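You operate a simulated robot arm through the tools that you are given. There is no shell and no other tool. Be economical: measure what you need, move in short steps, check, and stop when the job is done.

Carry out the task below with a simulated robot arm. There is one attempt and no reset: what you move stays moved.

Task
Stand the blue spool from the top of the fitting bench beside the jug. It goes on the side that lies toward x +0.0, y -1.0 (a direction in the base frame), with about 3 cm between them.

Only the result counts: the job must be done as asked and must still hold three seconds after the hand-in. Knocking over, shifting, dropping, spilling or breaking anything else fails it.

Robot
A 7-joint arm with a two-finger parallel gripper, fixed in place. Base frame: the origin is at the foot of the arm, x ahead of it, y to its left, z up. Lengths are in m, angles in rad, forces in N, time in s.
With the tool pointing down near the work surface it reaches from about 0.22 to 0.58 m from the base axis. Its first joint turns from -1.152 to 1.152 rad. Payload 2.5 kg.
The tool frame sits at the grasp point between the pads (the TCP): z along the fingers, y along the line on which they close. The tips reach 0.023 m beyond it. The gripper opens to 0.094 m. The fingers are 0.038 m wide and 0.01 m thick; the gripper's body (0.054 by 0.096 m) begins 0.039 m behind the TCP.
Orientation is told as [roll, pitch, yaw] about the base's x, y, z axes, in that order, counted from this pose: with the fingers straight down and closing along the base's y, the tool's x points along the base's -x, its y along +y and its z along -z.

Tools
- The arm moves only by the tool send_rows. Its argument "steps" is text: rows parted by semicolons, each of 6 numbers parted by spaces: the shift along the base's x, y, z in units of 250 mm (1.0 is 250 mm), then the turn, a rotation vector about the base's x, y, z in units of 60 degrees (1.0 is 60 degrees). In form: dx dy dz rx ry rz; .... A call has 1 to 20 rows; each row is the pose to reach, as a shift and turn from the pose commanded when the call began. "jaw" is the finger opening in m, from 0 to 0.094, set as the call begins (left out, the last holds). A call with a number of a shift or a turn outside -1 to 1 is refused whole. A row lasts 0.2 s, in which the tool goes at most 0.05 m and 0.15 rad; a call with a longer step from one row to the next is refused whole, and so is a gripper value outside its range. Where a pose cannot be reached the arm comes as near as it can. A force on the tool above 40 N (or 10 N above the force at the start of the call, whichever is more), or a blocked arm, ends the call early, and 0.2 s more pass. Each finger travels about 0.108 m/s and halts on what it meets, pressing with about 43 N; the grip force reading is that of the motor and also rises with nothing between the fingers. The clock runs only during rows and for 0.2 s after the last one: add rows that repeat a pose to give the fingers time. It gives the time, the measured TCP pose, the force on the tool (base axes), the opening and the grip force at its end, in the units of the frame above (readings bear some noise).
- Cameras (640 x 400 px; columns grow to the right, rows downward): "scene" is fixed at [0.0977, -0.4012, 0.5319]; the picture's right is [0.94, -0.33, 0.00], its down [-0.22, -0.63, -0.74] and it looks along [0.24, 0.70, -0.67] (base axes); focal length 339 px, centre (320, 200). "wrist" rides on the gripper at [-0.039, 0, -0.044] in the tool frame; the picture's right is [0.00, -1.00, 0.00], its down [0.97, 0.00, -0.24] and it looks along [0.24, 0.00, 0.97] (tool axes); focal length 218 px, centre (320, 200).
- camera(camera): a new picture of that camera. The clock stands still meanwhile.
- pixel_to_xyz(camera, pixels): for up to 12 pixels [column, row] of the newest picture of that camera ("zoom" is the newest enlarged one), the place [x, y, z] in the base frame of the surface seen there, good to about 0.002 m. The clock stands still meanwhile.
- enlarge(camera, box): a new picture of the part [left, top, right, bottom] of that camera's present view, enlarged. The clock stands still meanwhile.
- finish_job(): hands the job in; it is judged then, once.

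Keep the steps short. Do not move on a guess: measure, check each grasp and each placing, and mend mistakes. In all there are 60 turns and 30 pictures (those below and enlarged ones count). Leave the gripper open and the arm clear of the work at the hand-in unless told otherwise, and finish with a single line.

The tools are called after "Request:" as a command line: name --argument value ..., lists and objects as JSON in quotes. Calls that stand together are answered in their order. send_rows: Moves the arm, as the interface text tells. Its arguments: {"type":"object","properties":{"steps":{"type":"string"},"jaw":{"type":"number"}},"required":["steps"]} The other tools are called the same way: camera (camera) takes a picture; pixel_to_xyz (camera, pixels) gives the place of the surface under pixels of a picture; enlarge (camera, box) takes an enlarged picture of a part of a camera's view; finish_job () hands the job in.

At the start:

```text
clock: 0.0
tool_pos: [0.2944, -0.1238, 0.3093]
ee_rot: [0.001, 0.001, 0.0]
contact_force: [-0.2, 0.1, -0.2]
width: 0.0938
gripper_force: 0.0
```

scene: 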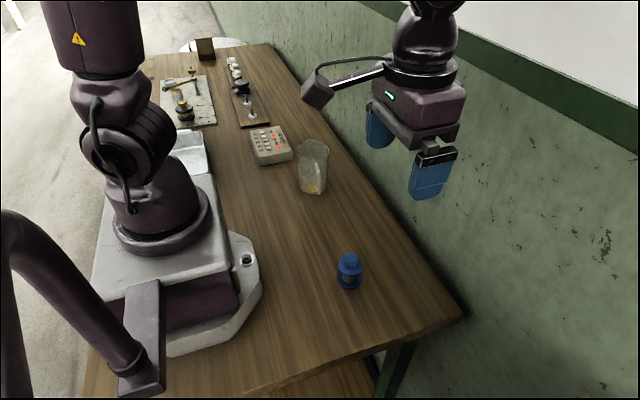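
wrist: 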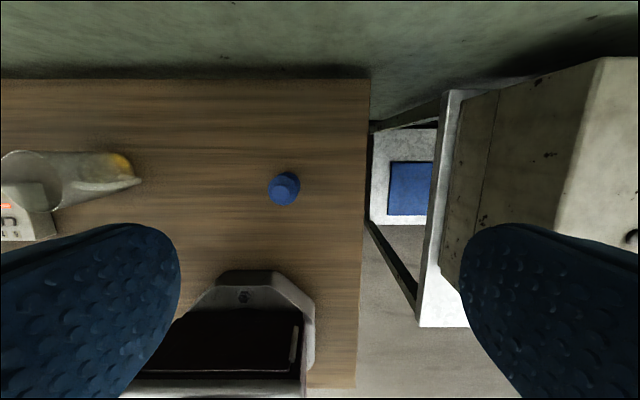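

The blue spool appears near scene pixel (349,270) and a jug at about (313,168). I'll zoom in on both before measuring.

Request:
enlarge --camera "scene" --box '[240, 120, 400, 220]'

Request:
pixel_to_xyz --camera "scene" --pixels '[[349, 256], [349, 262], [349, 272], [349, 280], [340, 284], [358, 284], [349, 288], [349, 293], [315, 194], [312, 185], [300, 170], [325, 160]]'

Request:
enlarge --camera "scene" --box '[309, 240, 389, 300]'

```text
4.00 times, centred on (320, 170) of scene
```

zoom: 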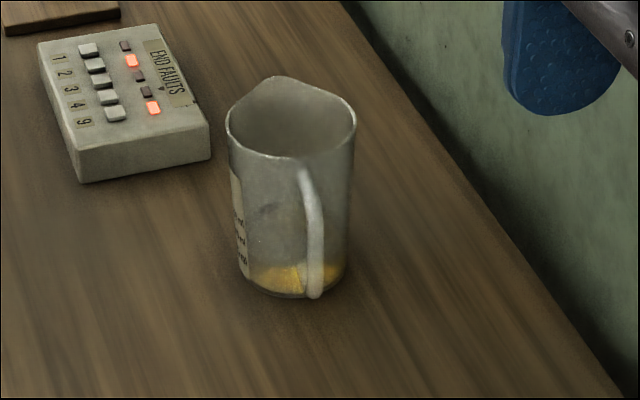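

```text
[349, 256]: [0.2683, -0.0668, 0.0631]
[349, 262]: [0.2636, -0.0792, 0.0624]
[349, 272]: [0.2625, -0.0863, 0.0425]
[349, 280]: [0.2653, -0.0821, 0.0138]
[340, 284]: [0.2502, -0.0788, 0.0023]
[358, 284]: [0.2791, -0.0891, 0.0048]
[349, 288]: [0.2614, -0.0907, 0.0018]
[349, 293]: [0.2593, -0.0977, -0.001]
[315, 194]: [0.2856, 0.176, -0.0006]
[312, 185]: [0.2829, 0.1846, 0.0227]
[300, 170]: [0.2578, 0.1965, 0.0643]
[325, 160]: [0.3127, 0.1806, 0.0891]
```

```text
6.67 times, centred on (349, 270) of scene
```

zoom: 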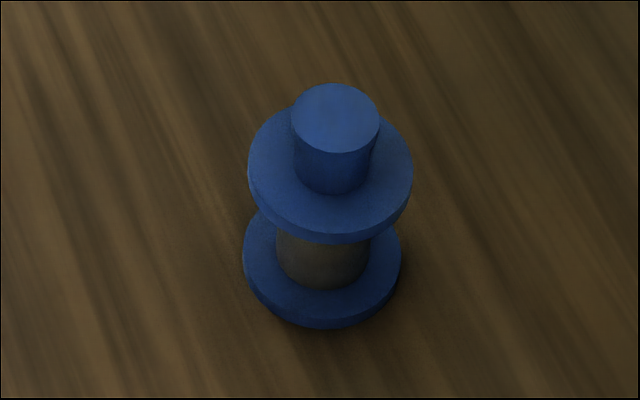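

The spool stands upright, with a flange around z 0.045 and a knob up to about 0.063. I'll measure it in detail on this zoom.

Request:
pixel_to_xyz --camera "zoom" --pixels '[[335, 90], [335, 145], [296, 118], [375, 118], [335, 175], [254, 170], [407, 170], [325, 225], [322, 265], [322, 315], [250, 265], [395, 265]]'

Request:
enlarge --camera "scene" --box '[272, 130, 352, 200]'

```text
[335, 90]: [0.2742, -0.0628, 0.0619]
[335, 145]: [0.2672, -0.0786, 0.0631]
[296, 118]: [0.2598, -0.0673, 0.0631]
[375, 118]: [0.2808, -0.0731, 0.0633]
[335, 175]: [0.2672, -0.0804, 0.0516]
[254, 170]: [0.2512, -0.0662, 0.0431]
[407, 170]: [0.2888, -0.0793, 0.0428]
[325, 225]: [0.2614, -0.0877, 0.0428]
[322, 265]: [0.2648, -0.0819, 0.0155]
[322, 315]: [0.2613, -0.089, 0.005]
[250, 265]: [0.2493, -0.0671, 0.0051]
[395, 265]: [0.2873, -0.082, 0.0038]
```

```text
5.71 times, centred on (312, 165) of scene
```

zoom: 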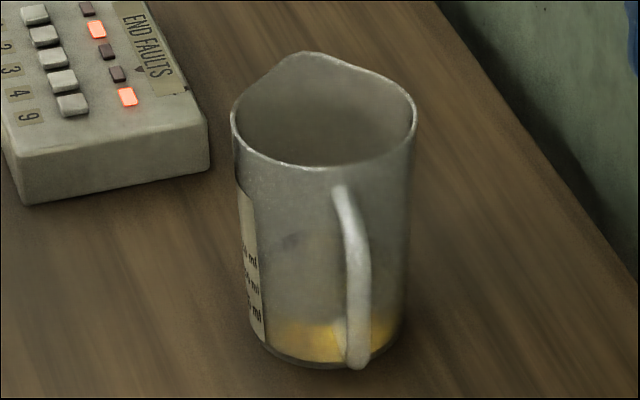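

Spool: axis at about (0.270, -0.071), flange radius about 0.020, knob radius about 0.011, z 0.043–0.063. Next I'll measure the jug's rim, wall and handle.

Request:
pixel_to_xyz --camera "zoom" --pixels '[[234, 120], [414, 115], [285, 164], [330, 167], [340, 195], [351, 220], [359, 260], [359, 310], [357, 350], [290, 355], [385, 340], [310, 54]]'

Request:
pixel_to_xyz --camera "zoom" --pixels '[[290, 250], [320, 250], [395, 250], [260, 250], [242, 180], [408, 180], [300, 220], [366, 290], [352, 290], [345, 230], [260, 335], [390, 170]]'

```text
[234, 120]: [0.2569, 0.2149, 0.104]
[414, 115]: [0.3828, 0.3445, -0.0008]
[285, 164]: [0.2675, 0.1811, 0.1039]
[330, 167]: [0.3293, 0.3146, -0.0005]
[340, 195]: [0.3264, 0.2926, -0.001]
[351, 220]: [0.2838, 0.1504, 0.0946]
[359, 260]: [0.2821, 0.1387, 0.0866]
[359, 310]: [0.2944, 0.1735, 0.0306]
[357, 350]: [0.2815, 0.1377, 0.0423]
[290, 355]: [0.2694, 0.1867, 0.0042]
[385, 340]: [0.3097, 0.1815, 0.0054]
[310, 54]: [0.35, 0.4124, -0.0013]
```

```text
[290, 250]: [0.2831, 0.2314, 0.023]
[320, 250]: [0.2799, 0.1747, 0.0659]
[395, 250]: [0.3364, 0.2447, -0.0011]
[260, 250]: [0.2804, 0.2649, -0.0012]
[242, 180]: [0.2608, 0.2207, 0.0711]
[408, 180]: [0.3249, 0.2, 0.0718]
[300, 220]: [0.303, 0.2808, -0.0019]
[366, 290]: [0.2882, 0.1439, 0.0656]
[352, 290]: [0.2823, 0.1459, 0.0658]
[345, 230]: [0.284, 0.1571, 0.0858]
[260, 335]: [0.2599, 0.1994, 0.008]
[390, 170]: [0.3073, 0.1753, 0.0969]
```

Jug: body axis about (0.290, 0.207), radius 0.034. Its handle points toward -y and reaches y≈0.137. Before moving, I'll measure the box on a stalk at the gripper's side (318,93), since it might foul the jug, and the finger and body edges too.

Request:
pixel_to_xyz --camera "scene" --pixels '[[312, 95], [325, 90], [318, 106], [304, 92], [375, 75], [378, 130], [430, 180], [415, 120], [455, 100], [375, 90], [350, 60], [320, 75]]'

```text
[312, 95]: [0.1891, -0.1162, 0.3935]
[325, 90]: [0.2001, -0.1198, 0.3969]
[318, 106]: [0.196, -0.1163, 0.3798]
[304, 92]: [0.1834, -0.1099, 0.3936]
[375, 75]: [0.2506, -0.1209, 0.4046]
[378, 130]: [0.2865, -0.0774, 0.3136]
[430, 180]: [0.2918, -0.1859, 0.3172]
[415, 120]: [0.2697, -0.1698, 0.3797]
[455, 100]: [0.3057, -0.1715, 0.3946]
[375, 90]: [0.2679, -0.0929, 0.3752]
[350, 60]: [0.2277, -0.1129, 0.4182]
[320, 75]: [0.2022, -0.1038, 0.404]
```

The stalk box sits about 0.105 m on the -x side of the TCP and 0.07–0.09 m above it, so I'll keep yaw 0, away from the jug. I'll check the robot foot's height under that path.

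Request:
pixel_to_xyz --camera "scene" --pixels '[[245, 260], [258, 285], [230, 310], [205, 230], [190, 160], [205, 170], [235, 290], [180, 200], [290, 150], [272, 160], [225, 190], [240, 240]]'

```text
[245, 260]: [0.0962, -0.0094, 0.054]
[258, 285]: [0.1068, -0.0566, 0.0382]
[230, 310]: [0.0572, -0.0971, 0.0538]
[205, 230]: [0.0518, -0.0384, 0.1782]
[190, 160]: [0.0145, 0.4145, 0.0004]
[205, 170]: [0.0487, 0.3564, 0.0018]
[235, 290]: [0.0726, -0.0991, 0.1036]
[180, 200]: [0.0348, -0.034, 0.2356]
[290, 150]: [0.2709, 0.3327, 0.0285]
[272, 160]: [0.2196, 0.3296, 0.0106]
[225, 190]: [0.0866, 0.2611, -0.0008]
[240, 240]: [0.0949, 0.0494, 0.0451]
```

All clear, since the foot only reaches x≈0.11. I'll move above the spool to (0.270, -0.071, 0.14) with the fingers set to 0.06.

Request:
send_rows --steps "-0.049 0.105 0 0 0 0; -0.098 0.211 0 0 0 0; -0.098 0.211 -0.15 0 0 0; -0.098 0.211 -0.3 0 0 0; -0.098 0.211 -0.45 0 0 0; -0.098 0.211 -0.57 0 0 0; -0.098 0.211 -0.677 0 0 0; -0.098 0.211 -0.677 0 0 0; -0.098 0.211 -0.677 0 0 0" --jaw 0.06

Request:
camera --camera "wrist"

```text
clock: 2.0
tool_pos: [0.2699, -0.0706, 0.1401]
ee_rot: [-0.001, -0.002, 0.0]
contact_force: [-1.4, -1.1, -0.2]
width: 0.0601
gripper_force: 0.0
```

```text
24 pictures are left
```

wrist: 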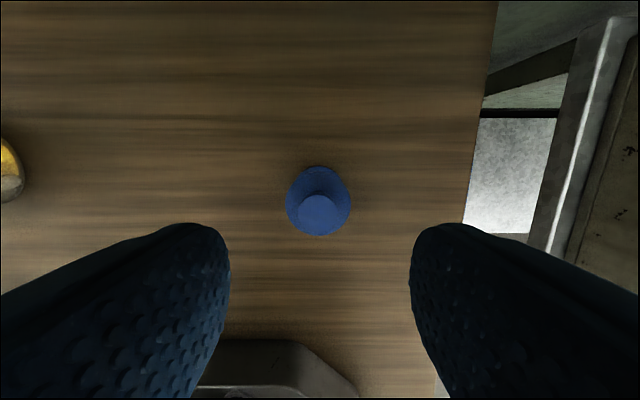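

The knob shows at (319,214), centred between the fingers. I'll measure the knob top from this view.

Request:
pixel_to_xyz --camera "wrist" --pixels '[[319, 214], [302, 214], [336, 214], [319, 200], [319, 230], [288, 200], [350, 200], [319, 170]]'

```text
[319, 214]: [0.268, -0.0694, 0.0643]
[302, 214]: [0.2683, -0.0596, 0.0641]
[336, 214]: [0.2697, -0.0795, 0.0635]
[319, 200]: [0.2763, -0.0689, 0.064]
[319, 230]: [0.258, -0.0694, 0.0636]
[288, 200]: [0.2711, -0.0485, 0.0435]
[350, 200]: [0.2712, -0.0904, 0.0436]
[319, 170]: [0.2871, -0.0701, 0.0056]
```

The knob's axis is at about (0.269, -0.0697). I'll go down to z 0.069, which puts the tips 3 mm above the flange, with the jaw still open.

Request:
send_rows --steps "-0.004 0.004 -0.1 0 0 0; -0.004 0.004 -0.2 0 0 0; -0.004 0.004 -0.25 0 0 0; -0.004 0.004 -0.284 0 0 0; -0.004 0.004 -0.284 0 0 0"

Request:
enlarge --camera "scene" --box '[289, 220, 409, 295]'

```text
clock: 3.2
tool_pos: [0.2693, -0.0701, 0.0685]
ee_rot: [-0.001, 0.0, 0.0]
contact_force: [0.1, -0.4, 0.5]
width: 0.0597
gripper_force: 0.1
```

```text
5.33 times, centred on (349, 258) of scene
```

zoom: 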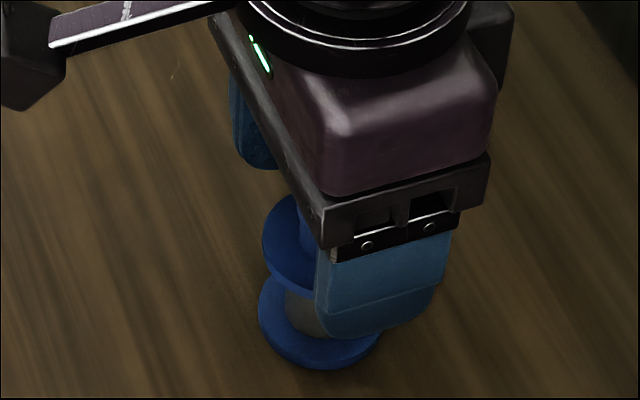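

The fingers straddle the knob and no contact force shows. I'll close on the knob.

Request:
send_rows --steps "0 0 0 0 0 0; 0 0 0 0 0 0; 0 0 0 0 0 0; 0 0 0 0 0 0" --jaw 0.01

```text
clock: 4.2
tool_pos: [0.2677, -0.0701, 0.0699]
ee_rot: [0.0, 0.0, 0.001]
contact_force: [1.3, 0.2, 2.4]
width: 0.0217
gripper_force: 42.5
```

The opening halted at 0.0217 m, which matches the knob, with 42.5 N of grip. I'll lift 0.06 m and check.

Request:
send_rows --steps "0 0 0.04 0 0 0; 0 0 0.12 0 0 0; 0 0 0.24 0 0 0; 0 0 0.24 0 0 0"

Request:
enlarge --camera "scene" --box '[289, 200, 409, 290]'

Request:
camera --camera "wrist"

```text
clock: 5.2
tool_pos: [0.27, -0.0693, 0.1299]
ee_rot: [0.0, 0.001, 0.001]
contact_force: [-0.5, 0.6, 0.7]
width: 0.0214
gripper_force: 43.4
```

```text
4.44 times, centred on (349, 245) of scene
```

zoom: 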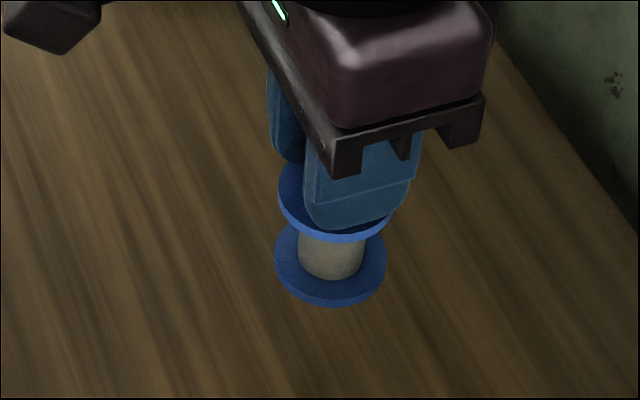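

```text
21 pictures are left
```

wrist: 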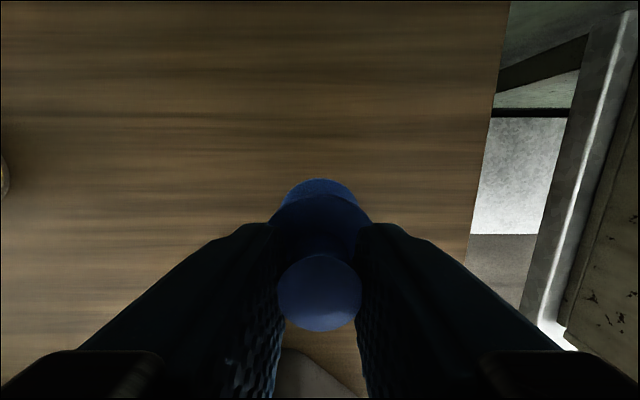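

The spool is held upright and clear of the bench. I'll move to (0.289, 0.03, 0.13), short of the jug, to look at its handle with the wrist camera.

Request:
send_rows --steps "0.04 0.1 0 0 0 0; 0.08 0.2 0 0 0 0; 0.08 0.3 0 0 0 0; 0.08 0.4 0 0 0 0; 0.08 0.4 0 0 0 0; 0.08 0.4 0 0 0 0"

Request:
camera --camera "wrist"

Request:
camera --camera "scene"

```text
clock: 6.6
tool_pos: [0.2901, 0.0299, 0.1297]
ee_rot: [0.001, -0.001, 0.0]
contact_force: [0.7, 0.7, -0.4]
width: 0.0214
gripper_force: 43.5
```

```text
20 pictures are left
```

wrist: 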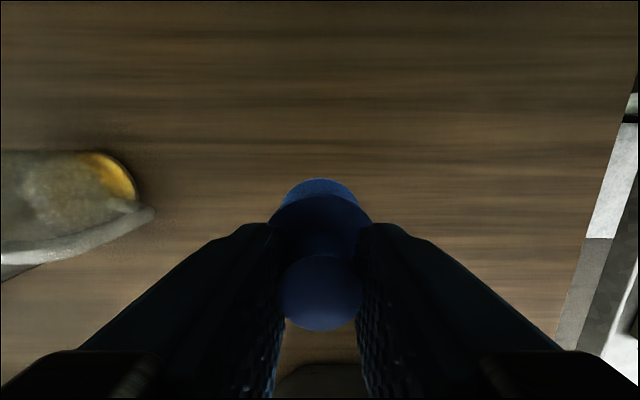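

```text
19 pictures are left
```

scene: 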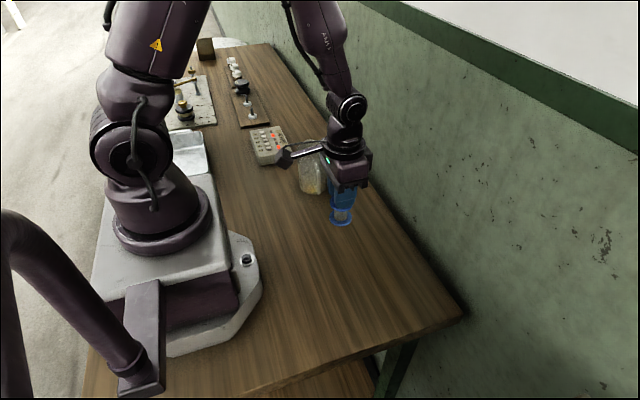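

The jug's handle shows in the wrist view as a bar ending around (150,212), and the body's edge at (136,190). I'll measure points along both.

Request:
pixel_to_xyz --camera "wrist" --pixels '[[150, 212], [153, 216], [140, 222], [125, 232], [100, 242], [60, 250], [130, 203], [135, 185], [120, 165], [95, 155], [20, 262], [148, 208]]'

```text
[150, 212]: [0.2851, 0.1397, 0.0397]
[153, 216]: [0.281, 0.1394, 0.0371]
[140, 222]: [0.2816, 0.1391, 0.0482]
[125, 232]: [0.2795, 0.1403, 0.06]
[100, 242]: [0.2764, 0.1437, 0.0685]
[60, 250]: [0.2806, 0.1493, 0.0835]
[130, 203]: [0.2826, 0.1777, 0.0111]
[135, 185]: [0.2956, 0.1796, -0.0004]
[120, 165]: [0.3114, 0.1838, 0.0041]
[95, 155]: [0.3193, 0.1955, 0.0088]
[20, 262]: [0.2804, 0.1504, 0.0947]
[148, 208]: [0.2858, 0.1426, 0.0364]
```

The handle's outermost y is about 0.138 (x≈0.283), and the jug's axis is at x≈0.29. With a flange radius of 0.020, the spool's centre goes at about (0.289, 0.088). I'll shift to y 0.088 and lower to about 3 mm above the surface.

Request:
send_rows --steps "0 0.116 0 0 0 0; 0 0.232 0 0 0 0; 0 0.232 0 0 0 0; 0 0.232 -0.08 0 0 0; 0 0.232 -0.16 0 0 0; 0 0.232 -0.21 0 0 0; 0 0.232 -0.228 0 0 0; 0 0.232 -0.228 0 0 0"

Request:
enlarge --camera "scene" --box '[260, 130, 380, 230]'

```text
clock: 8.4
tool_pos: [0.2894, 0.0878, 0.0722]
ee_rot: [0.0, -0.001, -0.002]
contact_force: [-0.5, 0.1, -0.3]
width: 0.0216
gripper_force: 42.6
```

```text
4.00 times, centred on (320, 180) of scene
```

zoom: 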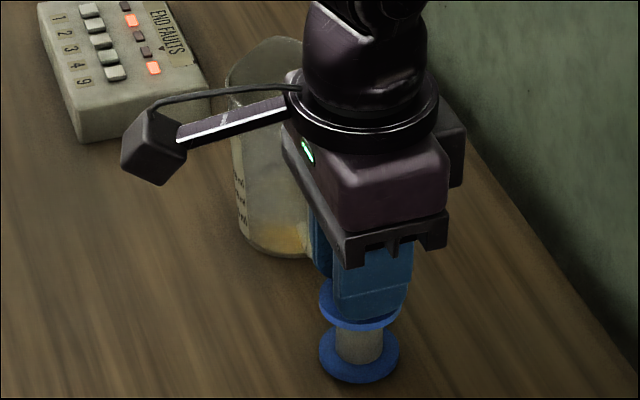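

The spool hangs just above the bench and the jug hasn't moved. I'll lower the last 3 mm gently and read the force.

Request:
send_rows --steps "0 0 -0.004 0 0 0; 0 0 -0.008 0 0 0; 0 0 -0.012 0 0 0; 0 0 -0.013 0 0 0; 0 0 -0.013 0 0 0"

```text
clock: 9.6
tool_pos: [0.2896, 0.087, 0.0694]
ee_rot: [0.001, 0.0, 0.0]
contact_force: [-1.3, -0.8, 3.2]
width: 0.0215
gripper_force: 42.8
```

An upward force of about 3 N shows it has touched down. I'll open to 0.04 only, since the handle is close, and then rise straight up.

Request:
send_rows --steps "0 0 0 0 0 0; 0 0 0 0 0 0; 0 0 0 0 0 0; 0 0 0.04 0 0 0; 0 0 0.12 0 0 0; 0 0 0.25 0 0 0; 0 0 0.4 0 0 0; 0 0 0.55 0 0 0; 0 0 0.7 0 0 0; 0 0 0.7 0 0 0" --jaw 0.04

Request:
enlarge --camera "scene" --box '[270, 130, 370, 230]'

Request:
camera --camera "wrist"

```text
clock: 11.8
tool_pos: [0.2876, 0.0873, 0.2457]
ee_rot: [0.0, 0.0, 0.001]
contact_force: [0.2, -0.1, 0.1]
width: 0.0401
gripper_force: 0.1
```

```text
4.00 times, centred on (320, 180) of scene
```

zoom: 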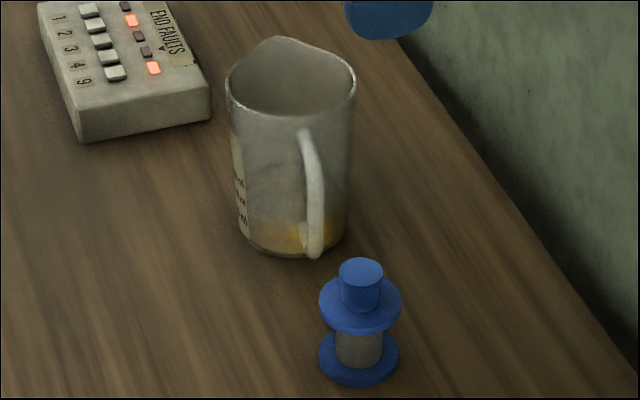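

```text
16 pictures are left
```

wrist: 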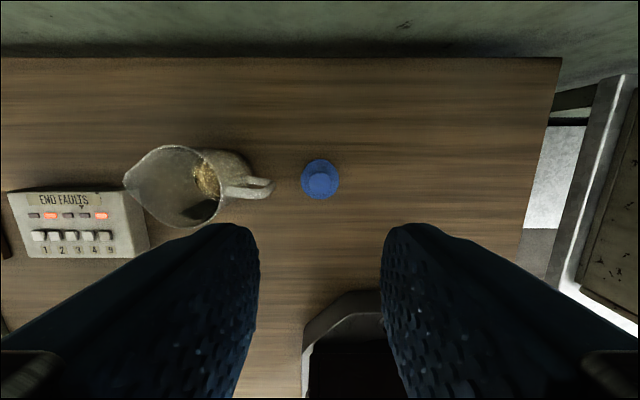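

The spool stands upright in front of the handle, and the jug looks unmoved. I'll measure the gap.

Request:
pixel_to_xyz --camera "wrist" --pixels '[[304, 180], [337, 180], [320, 180], [320, 161], [272, 185], [268, 192], [262, 185], [312, 180], [328, 180]]'

Request:
pixel_to_xyz --camera "zoom" --pixels '[[361, 272], [322, 355], [397, 355], [360, 380], [322, 220], [318, 245], [230, 100], [280, 250]]'

```text
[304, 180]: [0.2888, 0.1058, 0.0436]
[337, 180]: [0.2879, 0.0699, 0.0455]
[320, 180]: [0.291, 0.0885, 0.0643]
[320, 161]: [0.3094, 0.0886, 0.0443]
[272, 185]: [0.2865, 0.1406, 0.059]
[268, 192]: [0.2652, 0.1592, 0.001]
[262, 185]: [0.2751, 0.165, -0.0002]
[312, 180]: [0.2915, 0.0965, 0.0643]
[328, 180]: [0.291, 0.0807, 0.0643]
```

```text
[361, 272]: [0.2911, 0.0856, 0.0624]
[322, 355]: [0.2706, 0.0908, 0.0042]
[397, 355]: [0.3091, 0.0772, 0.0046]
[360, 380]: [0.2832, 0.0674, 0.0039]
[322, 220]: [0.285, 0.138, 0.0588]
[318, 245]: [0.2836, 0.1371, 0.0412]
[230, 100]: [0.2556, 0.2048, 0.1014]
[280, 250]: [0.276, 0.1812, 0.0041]
```

The spool's flange edge is at y≈0.108 and the handle at about 0.138, so the gap is about 3 cm, and the spool is upright. I'll move the arm away and open the jaw.

Request:
send_rows --steps "0 0 0.15 0 0 0; 0 -0.18 0.25 0 0 0; 0 -0.36 0.25 0 0 0; 0 -0.54 0.25 0 0 0; 0 -0.72 0.25 0 0 0; 0 -0.84 0.25 0 0 0; 0 -0.84 0.25 0 0 0; 0 -0.84 0.25 0 0 0" --jaw 0.09

Request:
camera --camera "scene"

```text
refused: row 2 steps farther than a row can; nothing moved
```

```text
15 pictures are left
```

scene: 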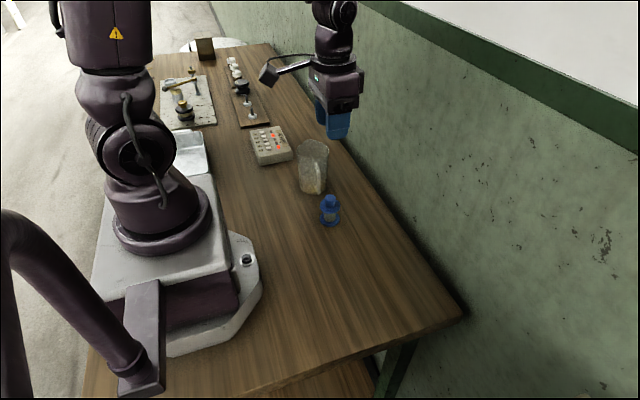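

The call was refused because row 2 was just over the step limit. I'll repeat it with shorter steps.

Request:
send_rows --steps "0 0 0.12 0 0 0; 0 0 0.24 0 0 0; 0 -0.16 0.24 0 0 0; 0 -0.32 0.24 0 0 0; 0 -0.48 0.24 0 0 0; 0 -0.64 0.24 0 0 0; 0 -0.8 0.24 0 0 0; 0 -0.8 0.24 0 0 0" --jaw 0.09

Request:
camera --camera "scene"

```text
clock: 13.6
tool_pos: [0.2879, -0.1126, 0.3022]
ee_rot: [0.002, 0.0, 0.001]
contact_force: [0.3, -0.5, -0.2]
width: 0.0899
gripper_force: 0.1
```

```text
14 pictures are left
```

scene: 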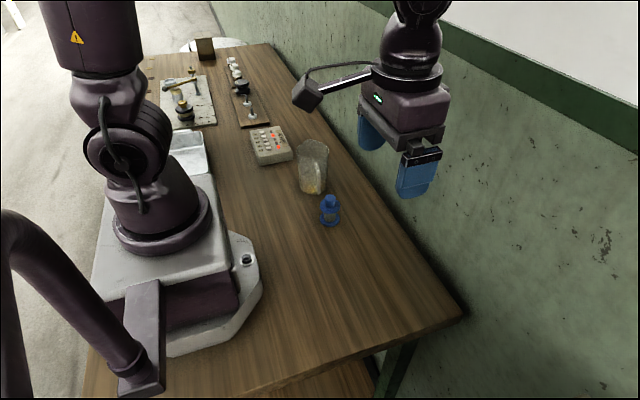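

The spool stands at (330,210) in the scene view, everything else is unmoved, and the arm is clear with the jaw open. I'm handing in.

Request:
finish_job

```text
The job is handed in.
```

The blue spool stands upright on the jug's -y side, about 3 cm from its handle, with nothing else moved and the arm clear with the gripper open.
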